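You operate a simulated robot arm through the tools that you are given. There is no shell and no other tool.

You run a simulated robot arm. Do the job below in one go: nothing can be reset, and whatever is moved stays where it is left.

Task
Warm the island's drying plate to the heat card's setting; once ready, put slide U3 under its lid.
Fine: close the lid and leave the plate on.

Only the result counts: the job must be done as asked and must still hold three seconds after the hand-in. Knocking over, shifting, dropping, spilling or breaking anything else fails it. Lids that push on must go on centred and level and be pressed home; caps that screw on are set level and turned clockwise until they are tight.

Robot
A 6-joint arm with a two-finger parallel gripper, fixed in place. Base frame: the origin is at the foot of the arm, x ahead of it, y to its left, z up. Units: m, rad, N and s.
With the tool pointing down near the work surface it reaches from about 0.24 to 0.66 m from the base axis. Its first joint turns from -1.152 to 1.152 rad. Payload 2.9 kg.
The tool frame sits at the grasp point between the pads (the TCP): z along the fingers, y along the line on which they close. The tips reach 0.03 m beyond it. The gripper opens to 0.11 m. The fingers are 0.02 m wide and 0.01 m thick; the gripper's body (0.048 by 0.112 m) begins 0.055 m behind the TCP.
Orientation is that of the tool frame in the base frame, as a unit quaternion [x, y, z, w]. With the fingers straight down and closing along the base's y, the tool's x points along the base's -x, its y along +y and its z along -z.

Tools
- The arm moves only by the tool play_rows. Its argument "series" is a list that holds one entry, the list of rows, each a list of 7 numbers: the shift along the base's x, y, z in units of 20 mm (1.0 is 20 mm), then the turn, a rotation vector about the base's x, y, z in units of 6 degrees (1.0 is 6 degrees), then the finger opening in m, from 0 to 0.11. In form: [[[dx, dy, dz, ax, ay, az, jaw], ...]]. A call has 1 to 20 rows; each row shifts and turns the commanded pose from where the row before left it. A call with a number of a shift or a turn outside -1 to 1 is refused whole. Rows are played at 5 a second. More than 0.05 m and 0.15 rad between two rows, or a gripper value outside its range, and nothing of the call is played. A pose out of reach is approached as far as the arm can. The call stops where the force on the tool passes 40 N (or 10 N more than at its start, if that is more) or the arm is blocked; 0.2 s more then pass. Each finger travels about 0.108 m/s and halts on what it meets, pressing with about 35 N; the grip force reading is that of the motor and also rises with nothing between the fingers. The clock runs only during rows and for 0.2 s after the last one: add rows that do not move to give the fingers time. It gives the time, the measured TCP pose, the force on the tool (base axes), the opening and the grip force at its end, in the units of the frame above (readings bear some noise), with the torque about the TCP (base axes, N m) and any sound that the robot's microphone picked up, and new pictures: "show" is both (left out), scene, wrist or none.
- Cameras (640 x 400 px; columns grow to the right, rows downward): "scene" is fixed at [0.0813, 0.4328, 1.3963]; the picture's right is [-0.75, -0.66, 0.00], its down [-0.30, 0.34, -0.89] and it looks along [0.59, -0.67, -0.45] (base axes); focal length 358 px, centre (320, 200). "wrist" rides on the gripper at [0.072, 0.017, -0.103] in the tool frame; the picture's right is [-0.23, 0.97, 0.00], its down [-0.76, -0.18, -0.62] and it looks along [-0.61, -0.14, 0.78] (tool axes); focal length 222 px, centre (320, 200). There is no depth. A picture from a camera that has moved, and an enlarged one, comes with that camera's place and axes in the base frame and with its lens.
- enlarge(camera, box): a new picture of the part [left, top, right, bottom] of that camera's present view, enlarged. No time passes.
- job_done(): hands the job in; it is judged then, once.

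Places have to be worked out from the pictures, the camera data and where the tool is seen. Open the gripper and draw the arm clear of the work before you hand the job in, unless the task says otherwise.

The tools are called after ">>>" as name(argument=value, ...) on one line, values as JSON. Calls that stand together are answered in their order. play_rows: Moves the arm, as the interface text tells. Its arguments: {"type":"object","properties":{"series":{"type":"array","items":{"type":"array","items":{"type":"array","items":{"type":"number"}}}},"show":{"type":"string","enum":["both","scene","wrist","none"]}},"required":["series"]} The other tools are called the same way: enlarge (camera, box) takes an enlarged picture of a part of a camera's view; job_done () hands the job in.

At the start:

```text
time_s: 0.0
tool_pos: [0.387, -0.0204, 1.2503]
tcp_rot: [0.001, 1.0, 0.0, 0.0]
wrist_force: [0.6, 1.1, -0.6]
ft_torque: [0.02, 0.01, -0.03]
gripper_width: 0.1101
grasp_force: 0.0
```

scene: 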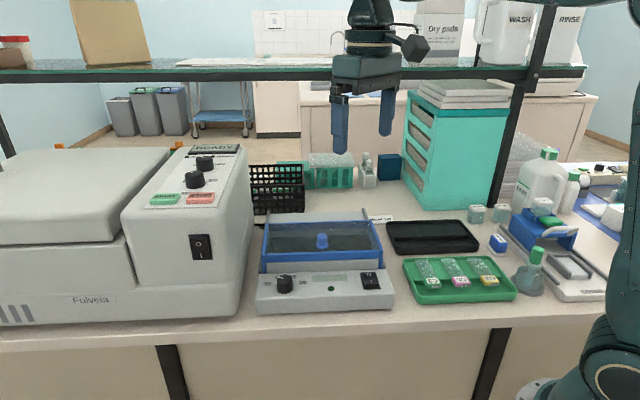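
wrist: 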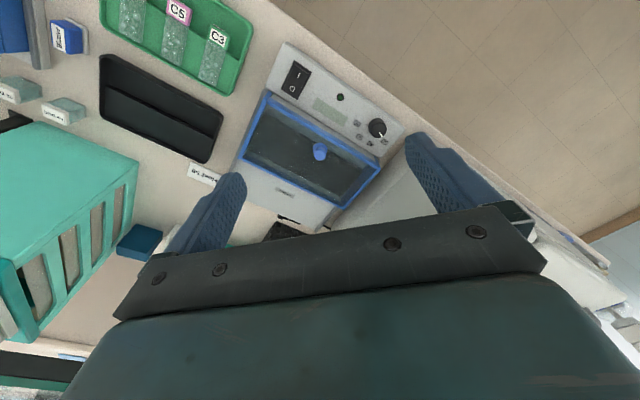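

The first pictures show a drying plate with a blue-framed lid, a knob and a rocker switch, and a green tray of slides. I'll enlarge the plate, slides and any heat card before I move.

>>> enlarge(camera="scene", box=[240, 190, 400, 320])

>>> enlarge(camera="scene", box=[380, 190, 540, 320])

>>> enlarge(camera="wrist", box=[220, 30, 420, 230])

>>> enlarge(camera="wrist", box=[0, 0, 260, 200])

>>> enlarge(camera="scene", box=[240, 0, 400, 100])

```text
3.08 times, centred on (320, 255) of scene
camera zoom: at [0.0813, 0.4328, 1.3963], right [-0.75, -0.66, 0.0], down [-0.3, 0.34, -0.89], along [0.59, -0.67, -0.45], focal length 1101 px, centre (320, 31)
```

zoom: 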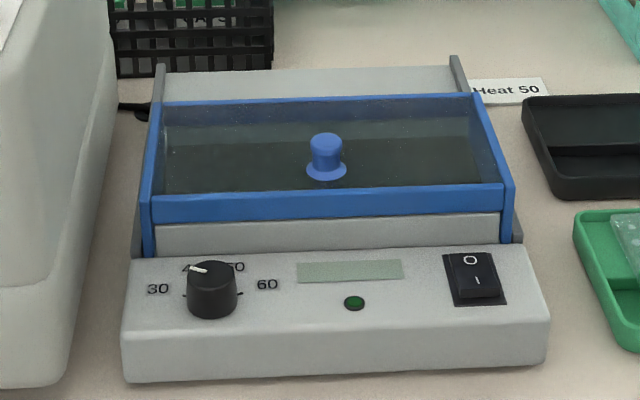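

```text
3.08 times, centred on (460, 255) of scene
camera zoom: at [0.0813, 0.4328, 1.3963], right [-0.75, -0.66, 0.0], down [-0.3, 0.34, -0.89], along [0.59, -0.67, -0.45], focal length 1101 px, centre (-111, 31)
```

zoom: 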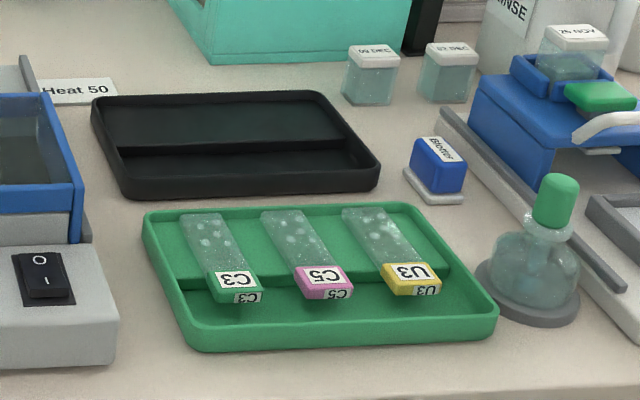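

```text
2.00 times, centred on (320, 130) of wrist
camera zoom: at [0.3165, -0.0028, 1.3545], right [0.23, 0.97, 0.0], down [0.76, -0.18, 0.62], along [0.61, -0.14, -0.78], focal length 444 px, centre (320, 340)
```

zoom: 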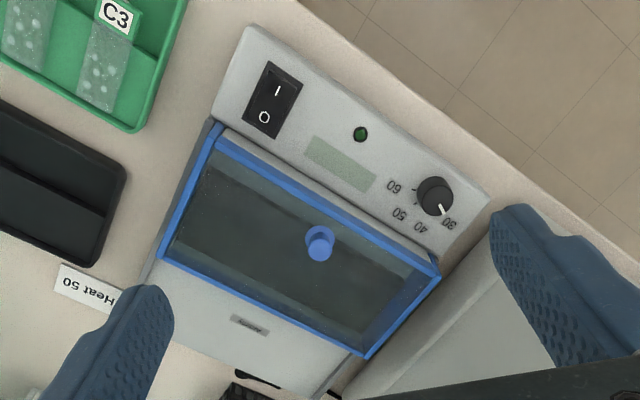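

```text
2.00 times, centred on (130, 100) of wrist
camera zoom: at [0.3165, -0.0028, 1.3545], right [0.23, 0.97, 0.0], down [0.76, -0.18, 0.62], along [0.61, -0.14, -0.78], focal length 444 px, centre (700, 400)
```

zoom: 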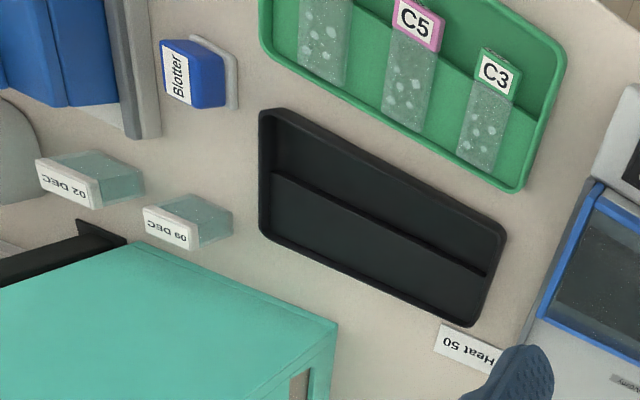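

```text
4.00 times, centred on (320, 50) of scene
camera zoom: at [0.0813, 0.4328, 1.3963], right [-0.75, -0.66, 0.0], down [-0.3, 0.34, -0.89], along [0.59, -0.67, -0.45], focal length 1431 px, centre (320, 800)
```

zoom: 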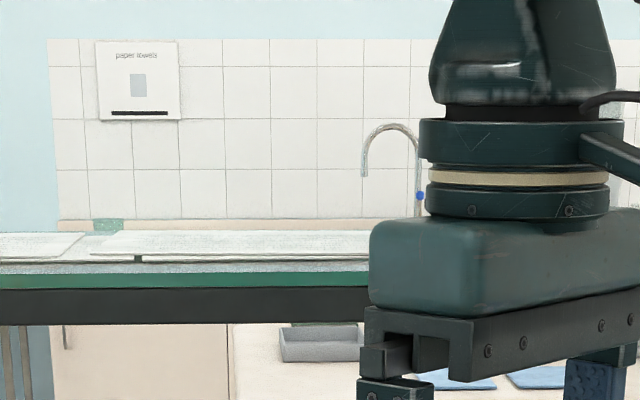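

I put the plate's dial near (0.49, 0.07, 0.95), the rocker near (0.38, -0.06, 0.945) and the lid knob near (0.495, -0.043, 0.983). The bench top is about 0.91, and the heat card reads "Heat 50". I'll move back and down for a closer wrist view of the panel.

>>> play_rows(series=[[[-0.87, 0.2, -1, 0, 0, 0, 0.11], [-0.87, 0.2, -1, 0, 0, 0, 0.11], [-0.87, 0.2, -1, 0, 0, 0, 0.11], [-0.87, 0.2, -1, 0, 0, 0, 0.11], [-0.87, 0.2, -1, 0, 0, 0, 0.11], [0, 0, 0, 0, 0, 0, 0.11]]], show="both")

```text
time_s: 1.4
tool_pos: [0.3, -0.002, 1.1516]
tcp_rot: [0.0, 1.0, 0.0, 0.0]
wrist_force: [0.0, 0.2, 0.2]
ft_torque: [-0.01, -0.03, -0.03]
gripper_width: 0.1099
grasp_force: 0.0
camera wrist: at [0.2291, 0.0163, 1.2555], right [0.23, 0.97, 0.0], down [0.76, -0.18, 0.62], along [0.61, -0.14, -0.78], focal length 222 px, centre (320, 200)
```

scene: 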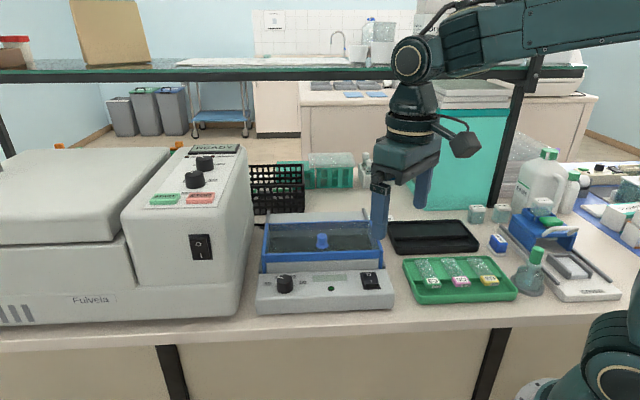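
wrist: 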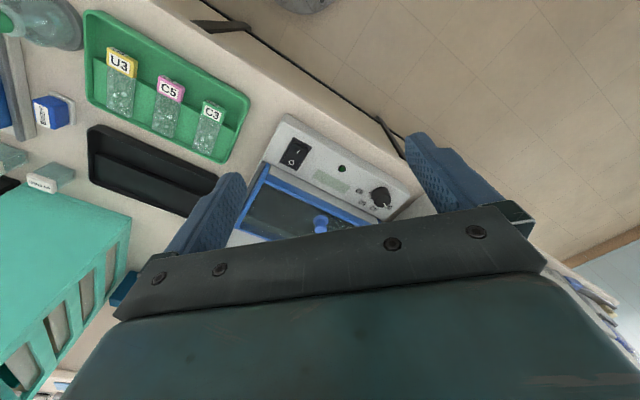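

>>> enlarge(camera="wrist", box=[220, 100, 420, 240])

>>> enlarge(camera="wrist", box=[70, 0, 270, 180])

>>> enlarge(camera="scene", box=[250, 260, 350, 310])

```text
2.86 times, centred on (320, 170) of wrist
camera zoom: at [0.2291, 0.0163, 1.2555], right [0.23, 0.97, 0.0], down [0.76, -0.18, 0.62], along [0.61, -0.14, -0.78], focal length 635 px, centre (320, 286)
```

zoom: 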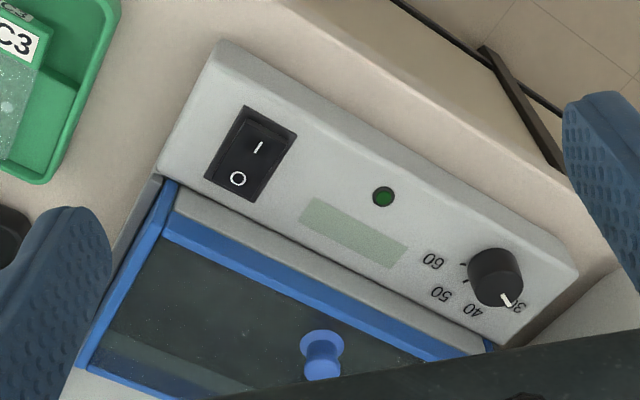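

```text
2.22 times, centred on (170, 90) of wrist
camera zoom: at [0.2291, 0.0163, 1.2555], right [0.23, 0.97, 0.0], down [0.76, -0.18, 0.62], along [0.61, -0.14, -0.78], focal length 494 px, centre (653, 444)
```

zoom: 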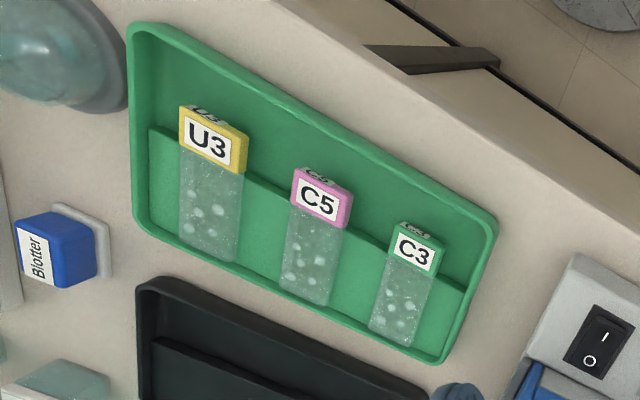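

```text
6.40 times, centred on (300, 285) of scene
camera zoom: at [0.0813, 0.4328, 1.3963], right [-0.75, -0.66, 0.0], down [-0.3, 0.34, -0.89], along [0.59, -0.67, -0.45], focal length 2290 px, centre (448, -344)
```

zoom: 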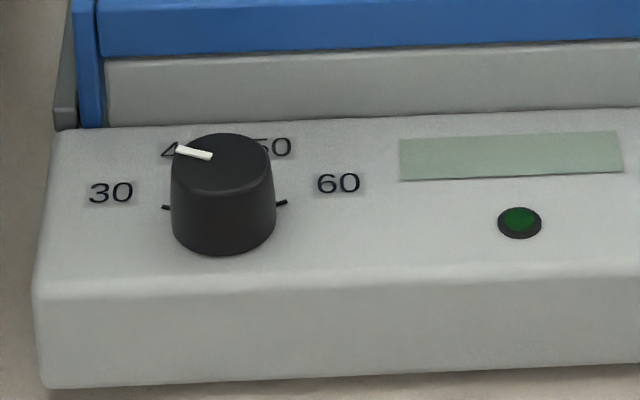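

The dial runs 30 (left), 40, 50, 60 (right), with the mark pointing between 30 and 40. The LED and display are dark, so the plate is off. I'll yaw the tool about -45° to square up with the plate and close the fingers. Then I'll hover above the "I" half of the rocker to check the alignment.

>>> play_rows(series=[[[0.456, -0.3, -0.325, 0, 0, -0.95, 0.11], [0.456, -0.3, -0.325, 0, 0, -0.95, 0.05], [0.456, -0.3, -0.325, 0, 0, -0.95, 0.0], [0.456, -0.3, -0.325, 0, 0, -0.95, 0.0], [0.456, -0.3, -0.325, 0, 0, -0.95, 0.0], [0.456, -0.3, -0.325, 0, 0, -0.95, 0.0], [0.456, -0.3, -0.325, 0, 0, -0.95, 0.0], [0.456, -0.3, -0.325, 0, 0, -0.95, 0.0], [0, 0, 0, 0, 0, 0, 0.0]]], show="both")

```text
time_s: 3.4
tool_pos: [0.3727, -0.0501, 1.0984]
tcp_rot: [0.388, 0.922, 0.0, 0.0]
wrist_force: [0.8, -0.3, 0.0]
ft_torque: [0.03, 0.01, 0.02]
gripper_width: 0.0001
grasp_force: 35.1
camera wrist: at [0.3367, 0.0151, 1.2026], right [0.86, 0.52, 0.0], down [0.4, -0.67, 0.62], along [0.32, -0.53, -0.78], focal length 222 px, centre (320, 200)
```

scene: 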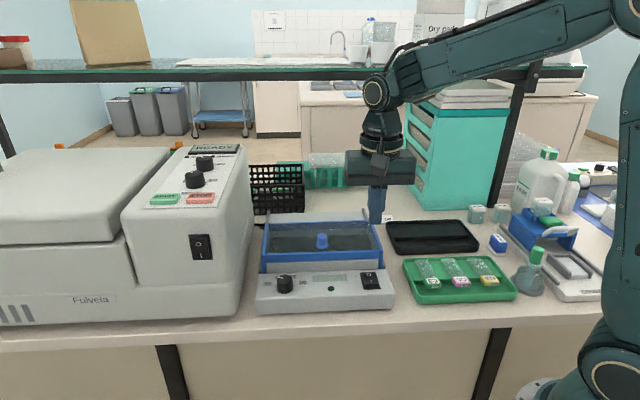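
wrist: 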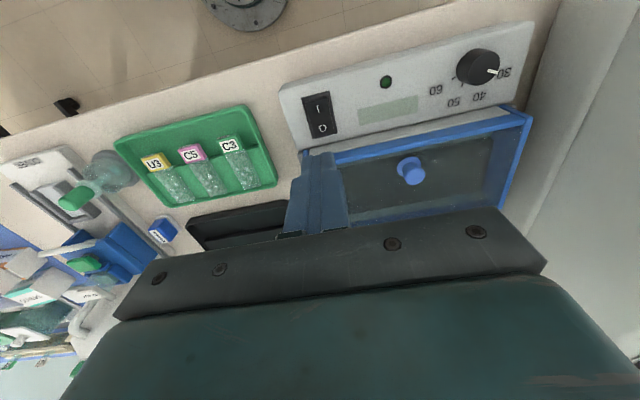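

>>> enlarge(camera="wrist", box=[260, 20, 560, 220])

>>> enlarge(camera="wrist", box=[430, 20, 550, 120])

>>> enlarge(camera="wrist", box=[270, 60, 400, 160])

```text
2.00 times, centred on (410, 120) of wrist
camera zoom: at [0.3367, 0.0151, 1.2026], right [0.86, 0.52, 0.0], down [0.4, -0.67, 0.62], along [0.32, -0.53, -0.78], focal length 444 px, centre (140, 360)
```

zoom: 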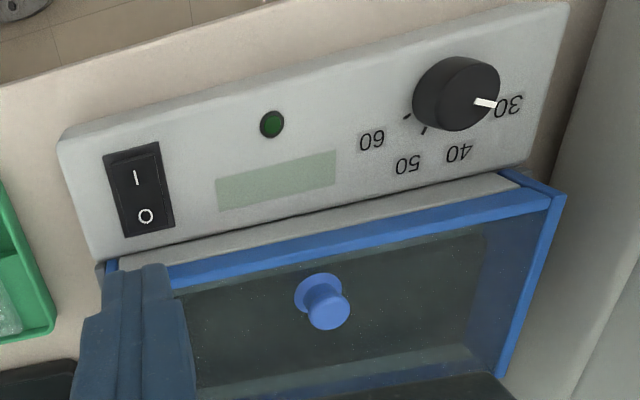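

```text
4.00 times, centred on (490, 70) of wrist
camera zoom: at [0.3367, 0.0151, 1.2026], right [0.86, 0.52, 0.0], down [0.4, -0.67, 0.62], along [0.32, -0.53, -0.78], focal length 888 px, centre (-360, 720)
```

zoom: 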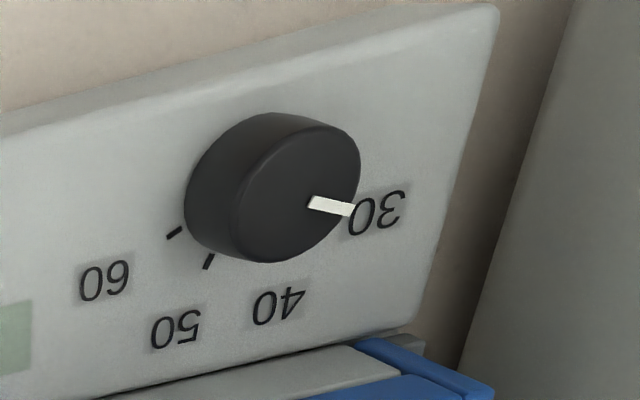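

```text
4.00 times, centred on (335, 110) of wrist
camera zoom: at [0.3367, 0.0151, 1.2026], right [0.86, 0.52, 0.0], down [0.4, -0.67, 0.62], along [0.32, -0.53, -0.78], focal length 888 px, centre (260, 560)
```

zoom: 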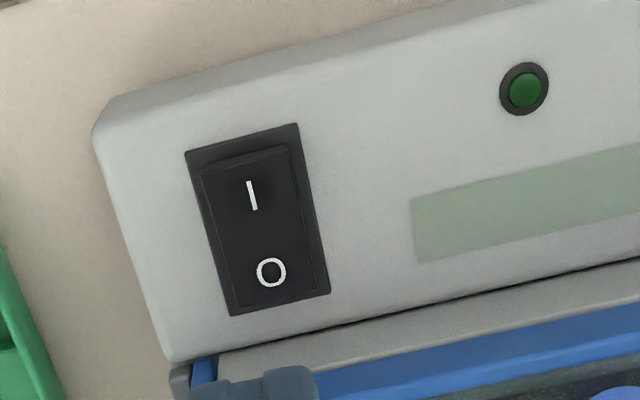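

The tool sits squarely over the rocker, which is about 49 mm long and centred near (0.382, -0.059). Its "I" half is to the front. I'll shift slightly to be over that half, then come down to just above it.

>>> play_rows(series=[[[0.12, -0.1, -0.95, 0, 0, 0, 0], [0, 0, -0.95, 0, 0, 0, 0], [0, 0, -0.95, 0, 0, 0, 0], [0, 0, -0.95, 0, 0, 0, 0], [0, 0, -0.95, 0, 0, 0, 0], [0, 0, -0.8, 0, 0, 0, 0], [0, 0, 0, 0, 0, 0, 0]]], show="both")

```text
time_s: 5.0
tool_pos: [0.3762, -0.0525, 0.985]
tcp_rot: [0.387, 0.922, 0.0, 0.0]
wrist_force: [0.2, -0.7, 1.1]
ft_torque: [0.01, 0.01, 0.0]
gripper_width: 0.0
grasp_force: 34.5
camera wrist: at [0.3387, 0.0125, 1.0904], right [0.85, 0.52, 0.0], down [0.41, -0.67, 0.62], along [0.32, -0.53, -0.78], focal length 222 px, centre (320, 200)
```

scene: 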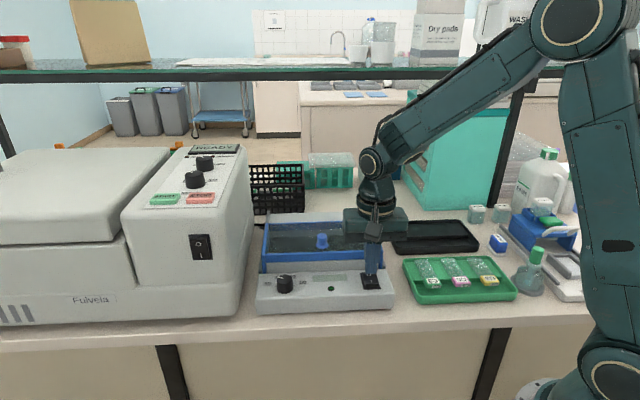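
wrist: 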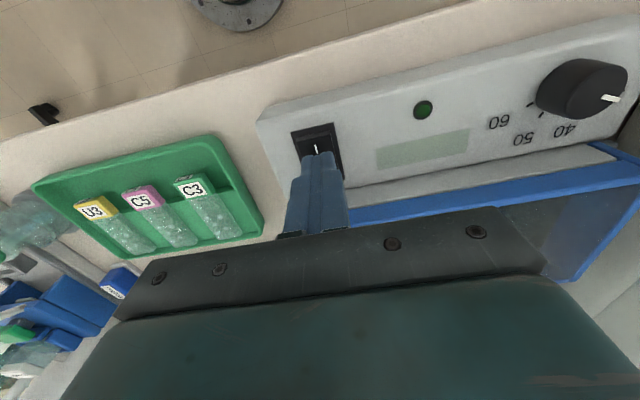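

>>> enlarge(camera="scene", box=[330, 240, 410, 300])

>>> enlarge(camera="wrist", box=[260, 90, 380, 190])

```text
6.67 times, centred on (370, 270) of scene
camera zoom: at [0.0813, 0.4328, 1.3963], right [-0.75, -0.66, 0.0], down [-0.3, 0.34, -0.89], along [0.59, -0.67, -0.45], focal length 2385 px, centre (-13, -267)
```

zoom: 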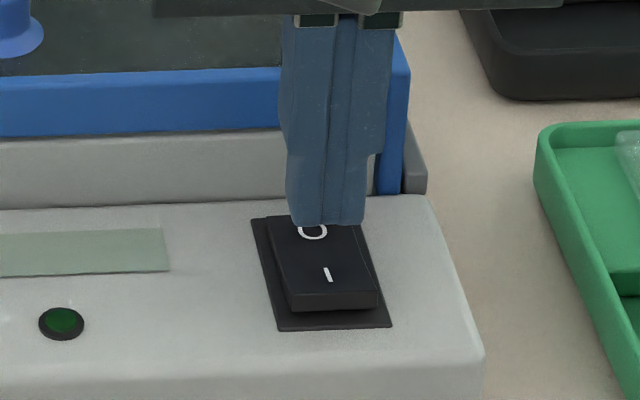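

```text
4.00 times, centred on (320, 140) of wrist
camera zoom: at [0.3387, 0.0125, 1.0904], right [0.85, 0.52, 0.0], down [0.41, -0.67, 0.62], along [0.32, -0.53, -0.78], focal length 888 px, centre (320, 440)
```

zoom: 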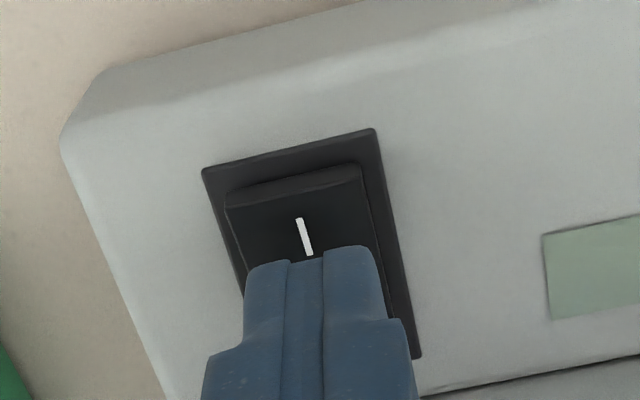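

The fingertips are about 3 mm behind the "I" mark, and the I side is raised, so the rocker is off. I'll shift 4 mm toward the front and press down gently in small steps.

>>> play_rows(series=[[[-0.14, 0.145, 0, 0, 0, 0, 0], [0, 0, -0.5, 0, 0, 0, 0], [0, 0, -0.1, 0, 0, 0, 0], [0, 0, -0.1, 0, 0, 0, 0], [0, 0, -0.1, 0, 0, 0, 0], [0, 0, -0.1, 0, 0, 0, 0], [0, 0, 0, 0, 0, 0, 0]]], show="both")

```text
time_s: 6.6
tool_pos: [0.3732, -0.0471, 0.9702]
tcp_rot: [0.387, 0.922, 0.0, 0.0]
wrist_force: [0.3, 0.4, -0.4]
ft_torque: [0.03, -0.02, 0.0]
gripper_width: 0.0001
grasp_force: 35.0
camera wrist: at [0.3355, 0.0177, 1.074], right [0.85, 0.52, 0.0], down [0.41, -0.67, 0.62], along [0.32, -0.53, -0.78], focal length 222 px, centre (320, 200)
```

scene: 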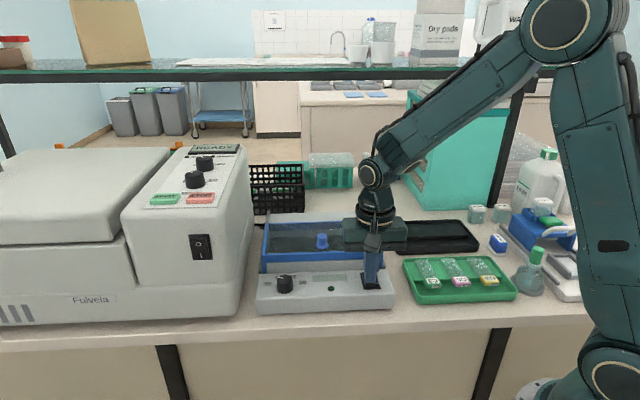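
wrist: 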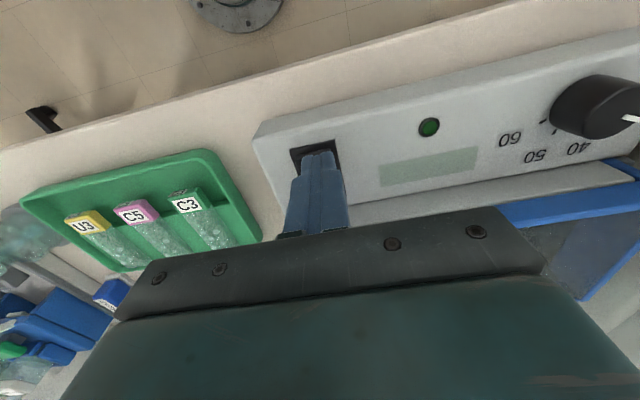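

There is no contact yet at z 0.970, so I'll keep going down in 2 mm steps while watching the force.

>>> play_rows(series=[[[0, 0, -0.1, 0, 0, 0, 0], [0, 0, -0.1, 0, 0, 0, 0], [0, 0, -0.1, 0, 0, 0, 0], [0, 0, 0, 0, 0, 0, 0]]], show="both")

>>> enlarge(camera="scene", box=[310, 240, 410, 300])

```text
time_s: 7.6
tool_pos: [0.3728, -0.048, 0.9639]
tcp_rot: [0.387, 0.922, 0.0, 0.0]
wrist_force: [-0.2, 0.4, 0.4]
ft_torque: [0.02, -0.01, 0.02]
gripper_width: 0.0001
grasp_force: 35.4
camera wrist: at [0.3359, 0.0168, 1.0678], right [0.85, 0.52, 0.0], down [0.41, -0.67, 0.62], along [0.32, -0.53, -0.78], focal length 222 px, centre (320, 200)
```

scene: 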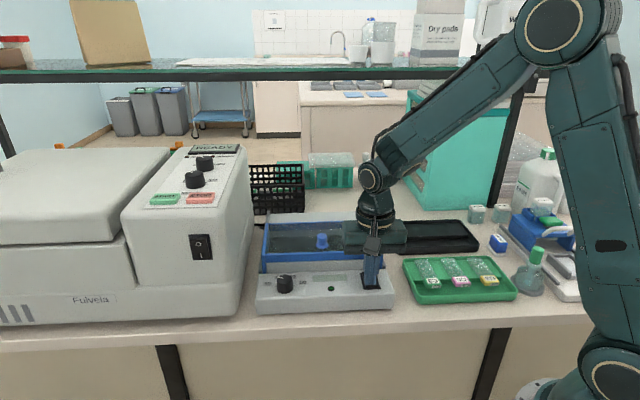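
wrist: 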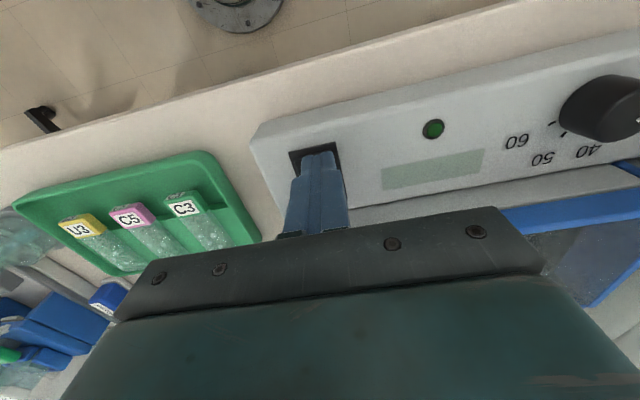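

```text
6.40 times, centred on (360, 270) of scene
camera zoom: at [0.0813, 0.4328, 1.3963], right [-0.75, -0.66, 0.0], down [-0.3, 0.34, -0.89], along [0.59, -0.67, -0.45], focal length 2290 px, centre (64, -248)
```

zoom: 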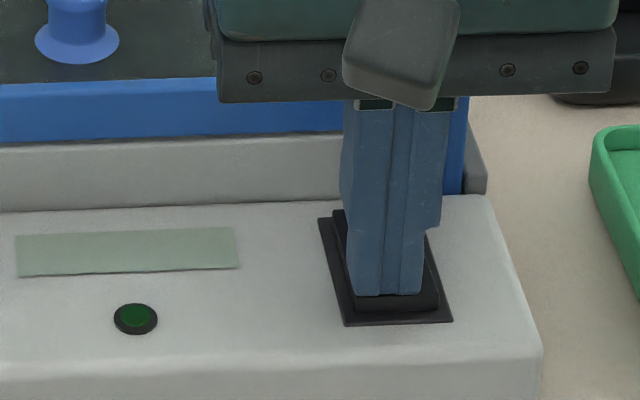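

The tips look nearly in contact with the I half but no force shows yet. I'll continue down in small steps.

>>> play_rows(series=[[[0, 0, -0.1, 0, 0, 0, 0], [0, 0, -0.1, 0, 0, 0, 0], [0, 0, 0, 0, 0, 0, 0]]], show="none")

>>> enlarge(camera="scene", box=[310, 240, 410, 300])

```text
time_s: 8.3
tool_pos: [0.3738, -0.0483, 0.9632]
tcp_rot: [0.387, 0.922, 0.0, 0.001]
wrist_force: [-3.3, 0.4, 5.2]
ft_torque: [-0.06, 0.1, -0.02]
gripper_width: 0.0001
grasp_force: 35.2
stopped in row 3: the force on the tool passed its limit at 42 N (the readings are from after the stop); the commanded pose is now the measured one
```

```text
6.40 times, centred on (360, 270) of scene
camera zoom: at [0.0811, 0.4328, 1.3963], right [-0.75, -0.66, 0.0], down [-0.3, 0.34, -0.89], along [0.59, -0.67, -0.45], focal length 2290 px, centre (64, -248)
```

zoom: 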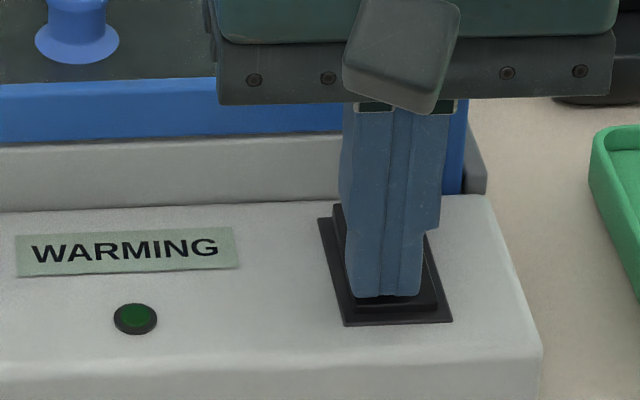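

The display now reads WARMING, so the plate is on. I place the dial centre near (0.492, 0.0685) with its top at about 0.951. The scale runs 30 at 150°, 40 at 110°, 50 at 70° and 60 at 30° in the plate's frame, and the mark is at about 150° (30). I need to turn it 80° clockwise, so I'll rise, pre-yaw +80° and hover over the dial.

>>> play_rows(series=[[[0, 0, 1, 0, 0, 0, 0], [0, 0, 1, 0, 0, 0, 0], [0, 0, 1, 0, 0, 0, 0], [0, 0, 1, 0, 0, 0, 0], [0.423, 0.417, 0, 0, 0, 0.952, 0], [0.423, 0.417, 0, 0, 0, 0.952, 0], [0.423, 0.417, 0, 0, 0, 0.952, 0.02], [0.423, 0.417, 0, 0, 0, 0.952, 0.04], [0.423, 0.417, 0, 0, 0, 0.952, 0.06], [0.423, 0.417, 0, 0, 0, 0.952, 0.06], [0.423, 0.417, 0, 0, 0, 0.952, 0.06], [0.423, 0.417, 0, 0, 0, 0.952, 0.06], [0.423, 0.417, 0, 0, 0, 0.952, 0.06], [0.423, 0.417, 0, 0, 0, 0.952, 0.06], [0.423, 0.417, 0, 0, 0, 0.952, 0.06], [0.423, 0.417, 0, 0, 0, 0.952, 0.06], [0.423, 0.417, 0, 0, 0, 0.952, 0.06], [0.423, 0.417, 0, 0, 0, 0.952, 0.06], [0, 0, 0, 0, 0, 0, 0.06]]], show="both")

```text
time_s: 12.3
tool_pos: [0.4937, 0.0671, 1.0432]
tcp_rot: [-0.295, 0.955, 0.001, 0.002]
wrist_force: [0.2, 0.1, -0.2]
ft_torque: [0.04, 0.03, 0.04]
gripper_width: 0.0596
grasp_force: 0.1
camera wrist: at [0.4248, 0.0409, 1.1468], right [-0.36, 0.93, 0.0], down [0.73, 0.28, 0.63], along [0.58, 0.23, -0.78], focal length 222 px, centre (320, 200)
```

scene: 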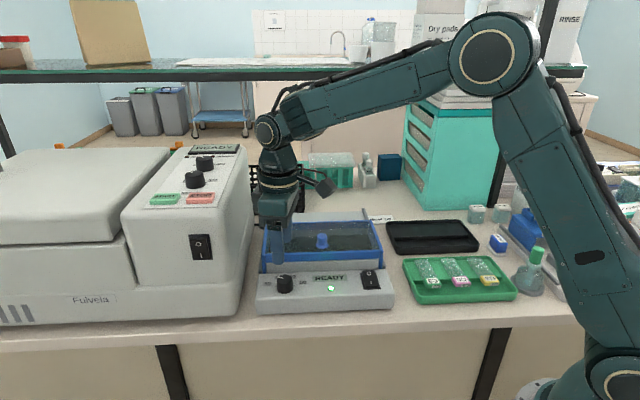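
wrist: 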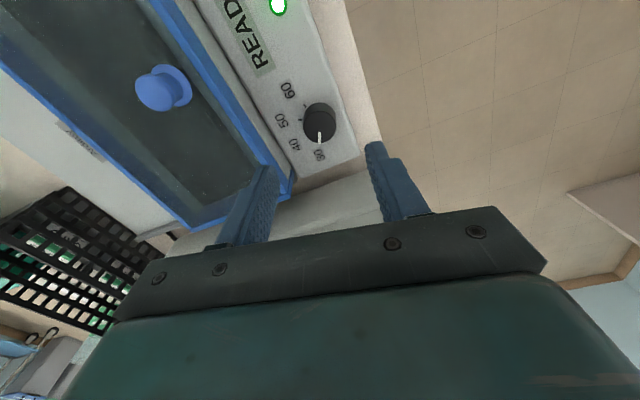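

The plate is already READY at its 30 setting. I'll zoom in on the dial from here to refine its centre and the mark's direction.

>>> enlarge(camera="wrist", box=[260, 80, 360, 170])

>>> enlarge(camera="scene", box=[250, 230, 350, 310])

```text
4.44 times, centred on (310, 125) of wrist
camera zoom: at [0.4248, 0.0409, 1.1468], right [-0.36, 0.93, 0.0], down [0.73, 0.28, 0.63], along [0.58, 0.23, -0.78], focal length 987 px, centre (364, 533)
```

zoom: 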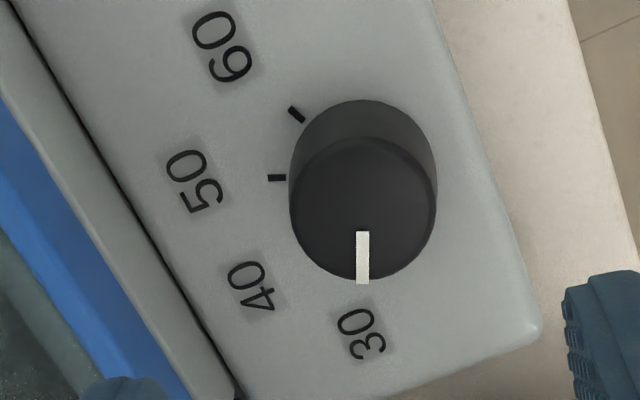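

```text
5.00 times, centred on (300, 270) of scene
camera zoom: at [0.0813, 0.4328, 1.3963], right [-0.75, -0.66, 0.0], down [-0.3, 0.34, -0.89], along [0.59, -0.67, -0.45], focal length 1789 px, centre (420, -150)
```

zoom: 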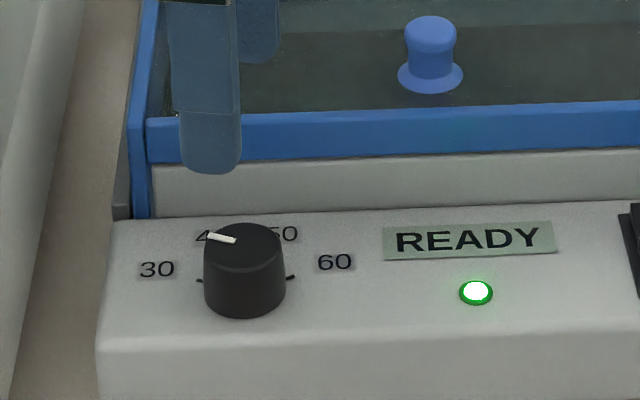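

The dial centre refines to (0.493, 0.0675), right under the tool, and the mark points straight at 30. I'll come down around it with the fingers slightly open, then close on it.

>>> play_rows(series=[[[0, 0, -0.925, 0, 0, 0, 0.055], [0, 0, -0.925, 0, 0, 0, 0.055], [0, 0, -0.925, 0, 0, 0, 0.055], [0, 0, -0.925, 0, 0, 0, 0.055], [0, 0, 0, 0, 0, 0, 0.055]]], show="both")

>>> enlarge(camera="scene", box=[250, 240, 350, 310])

```text
time_s: 13.5
tool_pos: [0.4935, 0.068, 0.969]
tcp_rot: [-0.294, 0.956, 0.002, 0.002]
wrist_force: [-0.2, -0.4, -0.1]
ft_torque: [0.0, -0.01, 0.04]
gripper_width: 0.0551
grasp_force: 0.1
camera wrist: at [0.4252, 0.0412, 1.0712], right [-0.36, 0.93, 0.0], down [0.73, 0.28, 0.63], along [0.58, 0.23, -0.78], focal length 222 px, centre (320, 200)
```

scene: 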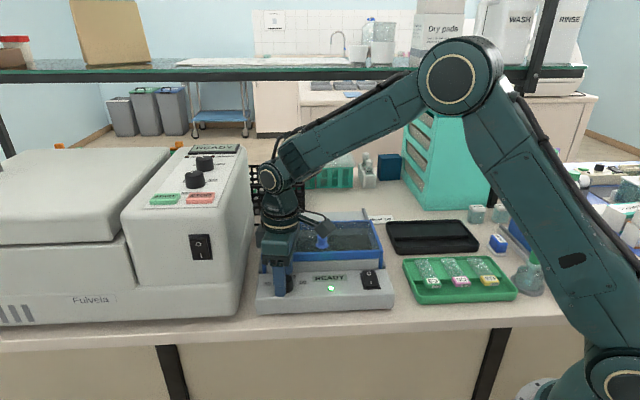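
wrist: 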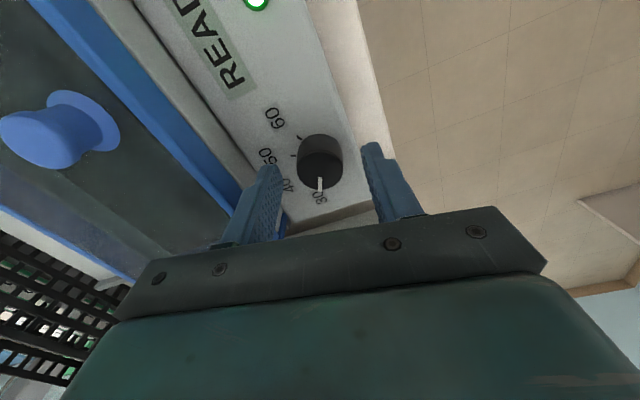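

```text
5.71 times, centred on (300, 275) of scene
camera zoom: at [0.0813, 0.4328, 1.3963], right [-0.75, -0.66, 0.0], down [-0.3, 0.34, -0.89], along [0.59, -0.67, -0.45], focal length 2044 px, centre (434, -229)
```

zoom: 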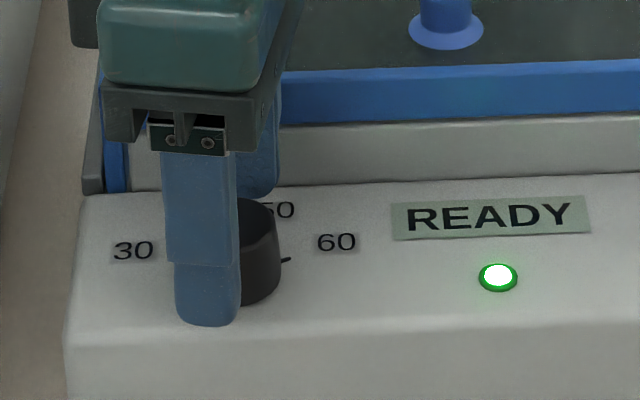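

The scene view suggests the tool may be a few mm off the dial's centre, so I'll check with a wrist zoom before closing.

>>> enlarge(camera="wrist", box=[250, 100, 400, 220])

```text
3.33 times, centred on (325, 160) of wrist
camera zoom: at [0.4252, 0.0412, 1.0712], right [-0.36, 0.93, 0.0], down [0.73, 0.28, 0.63], along [0.58, 0.23, -0.78], focal length 740 px, centre (303, 333)
```

zoom: 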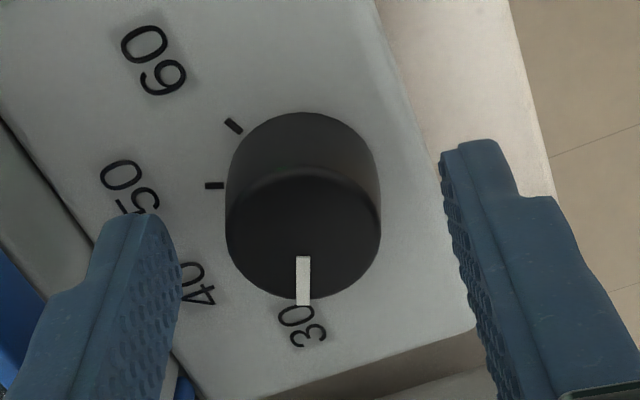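

The dial is within about 2 mm of centre. I'll nudge the tool, close on the knob, then turn 80° clockwise, seen from above, to reach 50.

>>> play_rows(series=[[[-0.105, -0.07, 0, 0, 0, 0, 0.055], [0, 0, 0, 0, 0, 0, 0.02], [0, 0, 0, 0, 0, 0, 0.02], [0, 0, 0, 0, 0, 0, 0.02]]], show="both")

>>> enlarge(camera="wrist", box=[250, 100, 400, 220])

```text
time_s: 14.5
tool_pos: [0.4922, 0.0671, 0.9682]
tcp_rot: [-0.294, 0.956, 0.002, 0.003]
wrist_force: [3.4, -3.4, -4.2]
ft_torque: [0.09, -0.56, -0.07]
gripper_width: 0.0297
grasp_force: 44.9
camera wrist: at [0.4231, 0.0401, 1.0716], right [-0.36, 0.93, 0.0], down [0.73, 0.28, 0.63], along [0.58, 0.23, -0.78], focal length 222 px, centre (320, 200)
```

scene: 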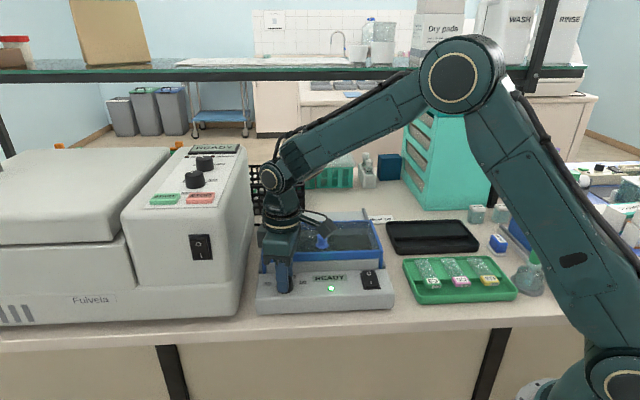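
wrist: 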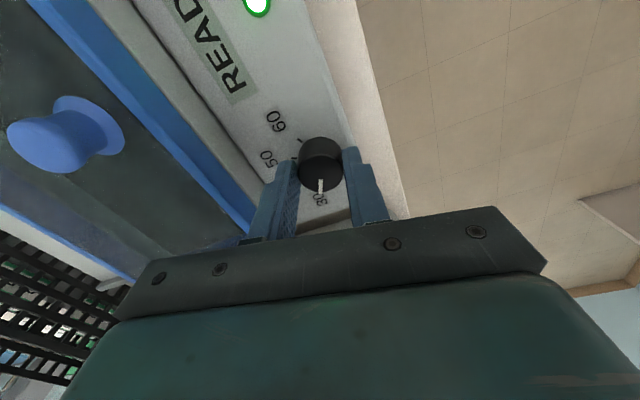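

```text
3.33 times, centred on (325, 160) of wrist
camera zoom: at [0.4231, 0.0401, 1.0716], right [-0.36, 0.93, 0.0], down [0.73, 0.28, 0.63], along [0.58, 0.23, -0.78], focal length 740 px, centre (303, 333)
```

zoom: 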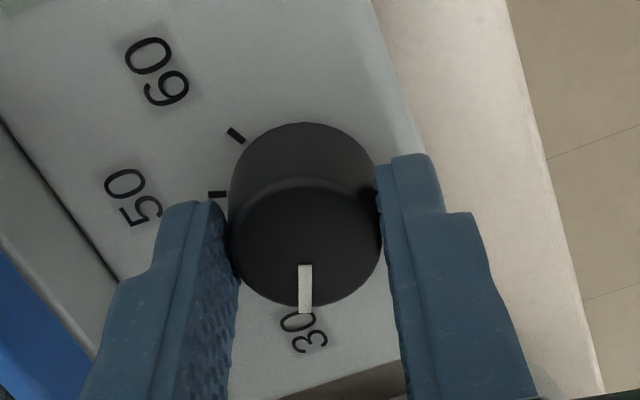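

The knob is gripped at 29.7 mm. I'll now rotate 80° clockwise and then check the mark against the 50 tick.

>>> play_rows(series=[[[0, 0, 0, 0, 0, -0.952, 0.02], [0, 0, 0, 0, 0, -0.952, 0.02], [0, 0, 0, 0, 0, -0.952, 0.02], [0, 0, 0, 0, 0, -0.952, 0.02], [0, 0, 0, 0, 0, -0.952, 0.02], [0, 0, 0, 0, 0, -0.952, 0.02], [0, 0, 0, 0, 0, -0.952, 0.02], [0, 0, 0, 0, 0, -0.952, 0.02], [0, 0, 0, 0, 0, -0.952, 0.02], [0, 0, 0, 0, 0, -0.952, 0.02], [0, 0, 0, 0, 0, -0.952, 0.02], [0, 0, 0, 0, 0, -0.952, 0.02], [0, 0, 0, 0, 0, -0.952, 0.02], [0, 0, 0, 0, 0, -0.952, 0.02], [0, 0, 0, 0, 0, 0, 0.02]]], show="both")

>>> enlarge(camera="wrist", box=[240, 100, 400, 220])

>>> enlarge(camera="scene", box=[250, 240, 350, 310])

```text
time_s: 17.7
tool_pos: [0.4914, 0.0694, 0.9678]
tcp_rot: [0.388, 0.922, 0.002, 0.004]
wrist_force: [17.6, 18.3, -23.7]
ft_torque: [0.83, -0.05, 0.06]
gripper_width: 0.03
grasp_force: 44.5
camera wrist: at [0.4534, 0.1331, 1.0722], right [0.85, 0.52, 0.01], down [0.4, -0.67, 0.63], along [0.33, -0.53, -0.78], focal length 222 px, centre (320, 200)
```

scene: 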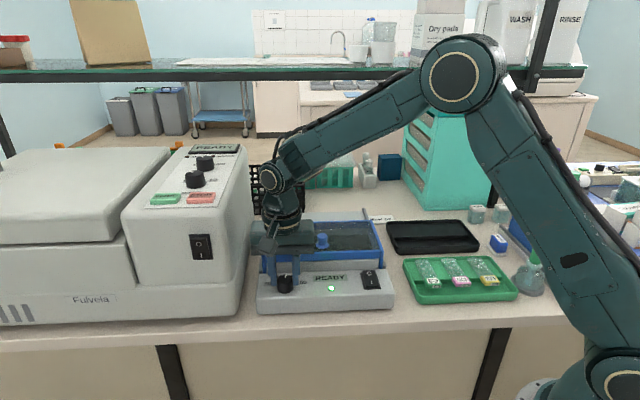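
wrist: 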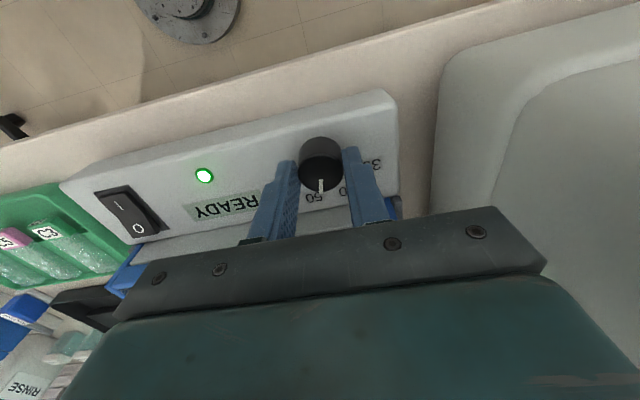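

```text
3.33 times, centred on (320, 160) of wrist
camera zoom: at [0.4534, 0.1331, 1.0722], right [0.85, 0.52, 0.01], down [0.4, -0.67, 0.63], along [0.33, -0.53, -0.78], focal length 740 px, centre (320, 333)
```

zoom: 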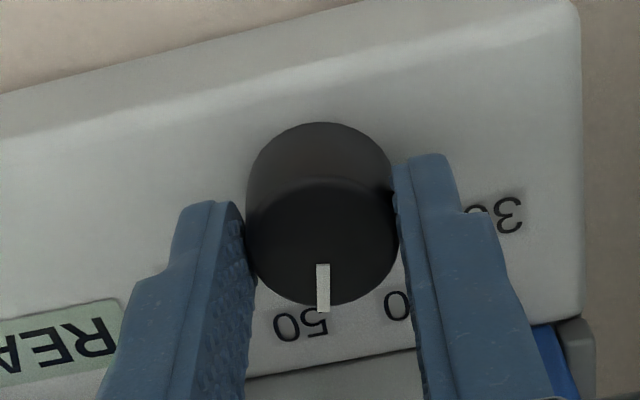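

```text
5.71 times, centred on (300, 275) of scene
camera zoom: at [0.0821, 0.4333, 1.396], right [-0.75, -0.66, 0.0], down [-0.3, 0.34, -0.89], along [0.59, -0.67, -0.45], focal length 2044 px, centre (434, -229)
```

zoom: 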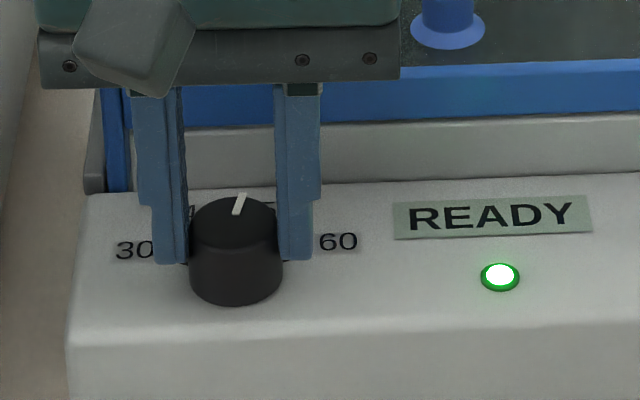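

The mark moved with the tool and now points about 7° short of the 50 label. I'll turn a further 6.6° clockwise.

>>> play_rows(series=[[[0, 0, 0, 0, 0, -0.55, 0.02], [0, 0, 0, 0, 0, -0.55, 0.02], [0, 0, 0, 0, 0, 0, 0.02]]], show="none")

>>> enlarge(camera="wrist", box=[240, 100, 400, 220])

>>> enlarge(camera="scene", box=[250, 240, 350, 310])

```text
time_s: 18.5
tool_pos: [0.4905, 0.0688, 0.9696]
tcp_rot: [0.439, 0.899, 0.002, 0.003]
wrist_force: [11.7, 21.3, -17.5]
ft_torque: [-0.02, -0.78, 0.06]
gripper_width: 0.0299
grasp_force: 45.0
```

```text
3.33 times, centred on (320, 160) of wrist
camera zoom: at [0.4612, 0.1373, 1.0723], right [0.91, 0.42, 0.01], down [0.32, -0.71, 0.63], along [0.27, -0.57, -0.78], focal length 740 px, centre (320, 333)
```

zoom: 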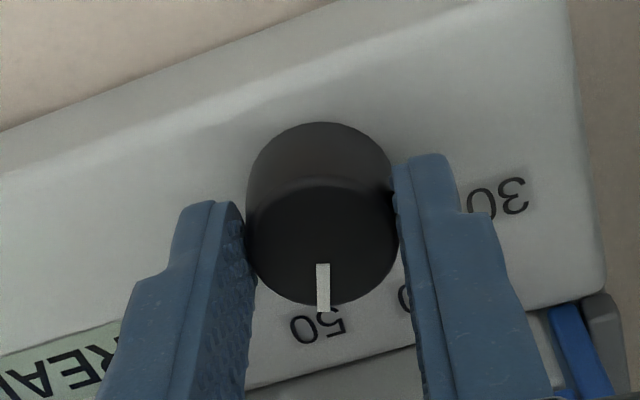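

```text
5.71 times, centred on (300, 275) of scene
camera zoom: at [0.0818, 0.4334, 1.396], right [-0.75, -0.66, 0.0], down [-0.3, 0.34, -0.89], along [0.59, -0.67, -0.45], focal length 2044 px, centre (434, -229)
```

zoom: 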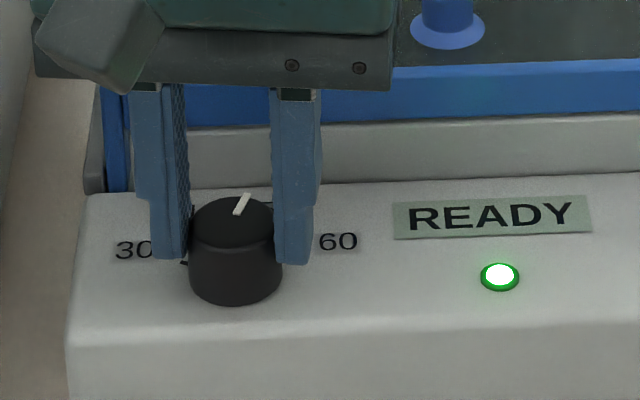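

The mark now lines up with the "50" label to within about a degree or two. I'll release the knob, rise, and check the mark against the tick.

>>> play_rows(series=[[[0, 0, 0, 0, 0, 0, 0.055], [0, 0, 0, 0, 0, 0, 0.055], [0, 0, 0.5, 0, 0, 0, 0.055], [0, 0, 1, 0, 0, 0, 0.055], [0, 0, 1, 0, 0, 0, 0.055], [0, 0, 1, 0, 0, 0, 0.055], [0, 0, 0, 0, 0, 0, 0.055]]], show="both")

>>> enlarge(camera="wrist", box=[260, 80, 380, 180])

>>> enlarge(camera="scene", box=[250, 250, 350, 310])

```text
time_s: 20.1
tool_pos: [0.4899, 0.0658, 1.038]
tcp_rot: [0.439, 0.898, 0.0, 0.002]
wrist_force: [-0.2, -0.1, -0.9]
ft_torque: [0.02, -0.01, -0.03]
gripper_width: 0.0551
grasp_force: 0.1
camera wrist: at [0.4599, 0.1345, 1.1426], right [0.91, 0.42, 0.0], down [0.32, -0.71, 0.63], along [0.26, -0.57, -0.78], focal length 222 px, centre (320, 200)
```

scene: 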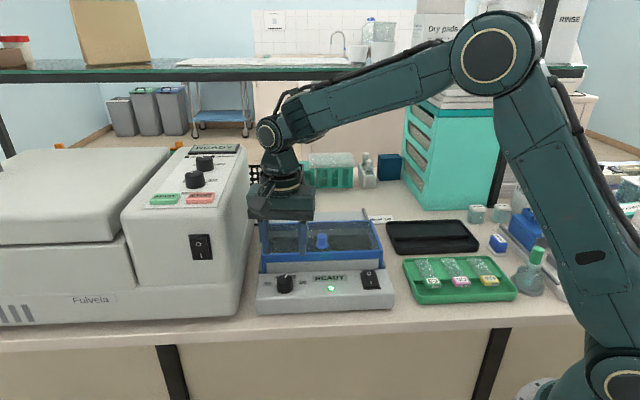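
wrist: 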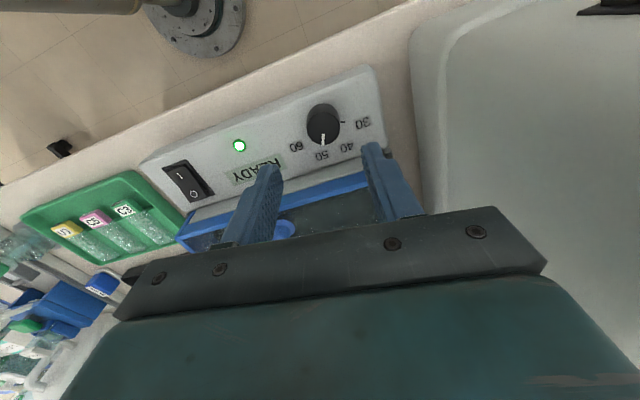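

```text
4.00 times, centred on (320, 130) of wrist
camera zoom: at [0.4599, 0.1345, 1.1426], right [0.91, 0.42, 0.0], down [0.32, -0.71, 0.63], along [0.26, -0.57, -0.78], focal length 888 px, centre (320, 480)
```

zoom: 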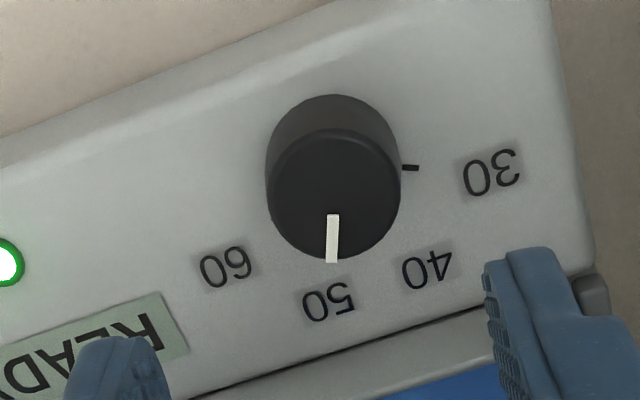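

```text
6.40 times, centred on (300, 280) of scene
camera zoom: at [0.0813, 0.4328, 1.3963], right [-0.75, -0.66, 0.0], down [-0.3, 0.34, -0.89], along [0.59, -0.67, -0.45], focal length 2290 px, centre (448, -312)
```

zoom: 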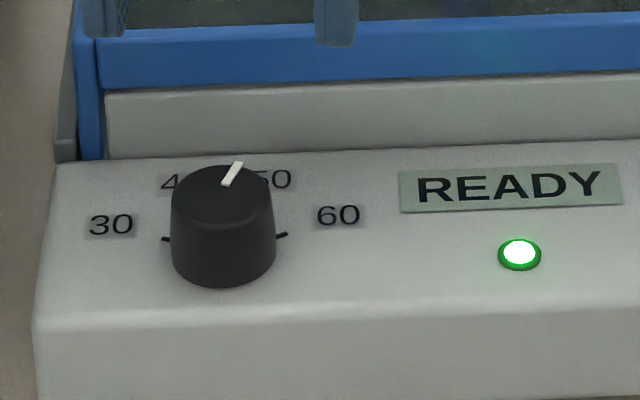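

The mark direction (about -66° in base axes) matches the 50 label direction, and the display reads READY. Next I'll look closely at the lid and its rails to see how it opens.

>>> enlarge(camera="scene", box=[250, 200, 400, 290])

>>> enlarge(camera="scene", box=[360, 200, 420, 260])

```text
4.27 times, centred on (325, 245) of scene
camera zoom: at [0.0813, 0.4328, 1.3963], right [-0.75, -0.66, 0.0], down [-0.3, 0.34, -0.89], along [0.59, -0.67, -0.45], focal length 1526 px, centre (299, 8)
```

zoom: 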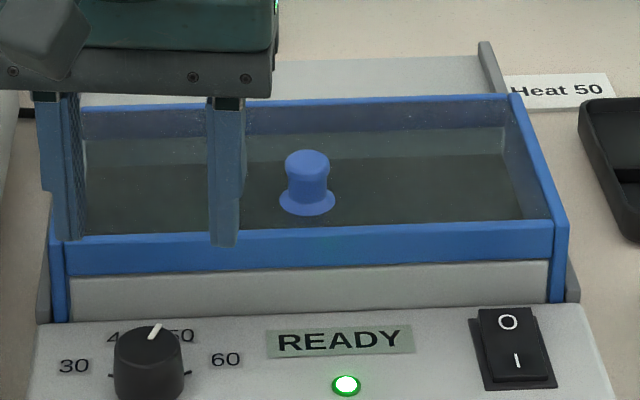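

```text
6.67 times, centred on (390, 230) of scene
camera zoom: at [0.0813, 0.4328, 1.3963], right [-0.75, -0.66, 0.0], down [-0.3, 0.34, -0.89], along [0.59, -0.67, -0.45], focal length 2385 px, centre (-147, 0)
```

zoom: 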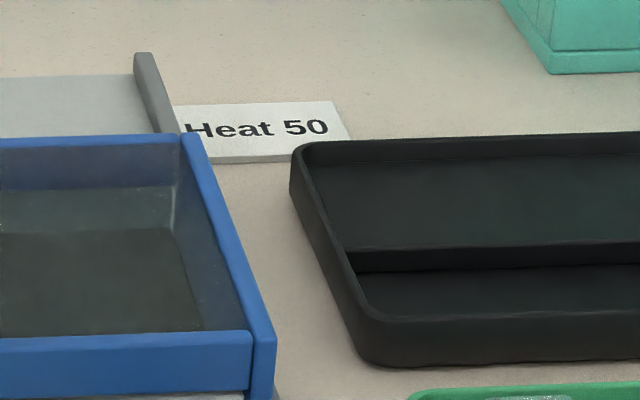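

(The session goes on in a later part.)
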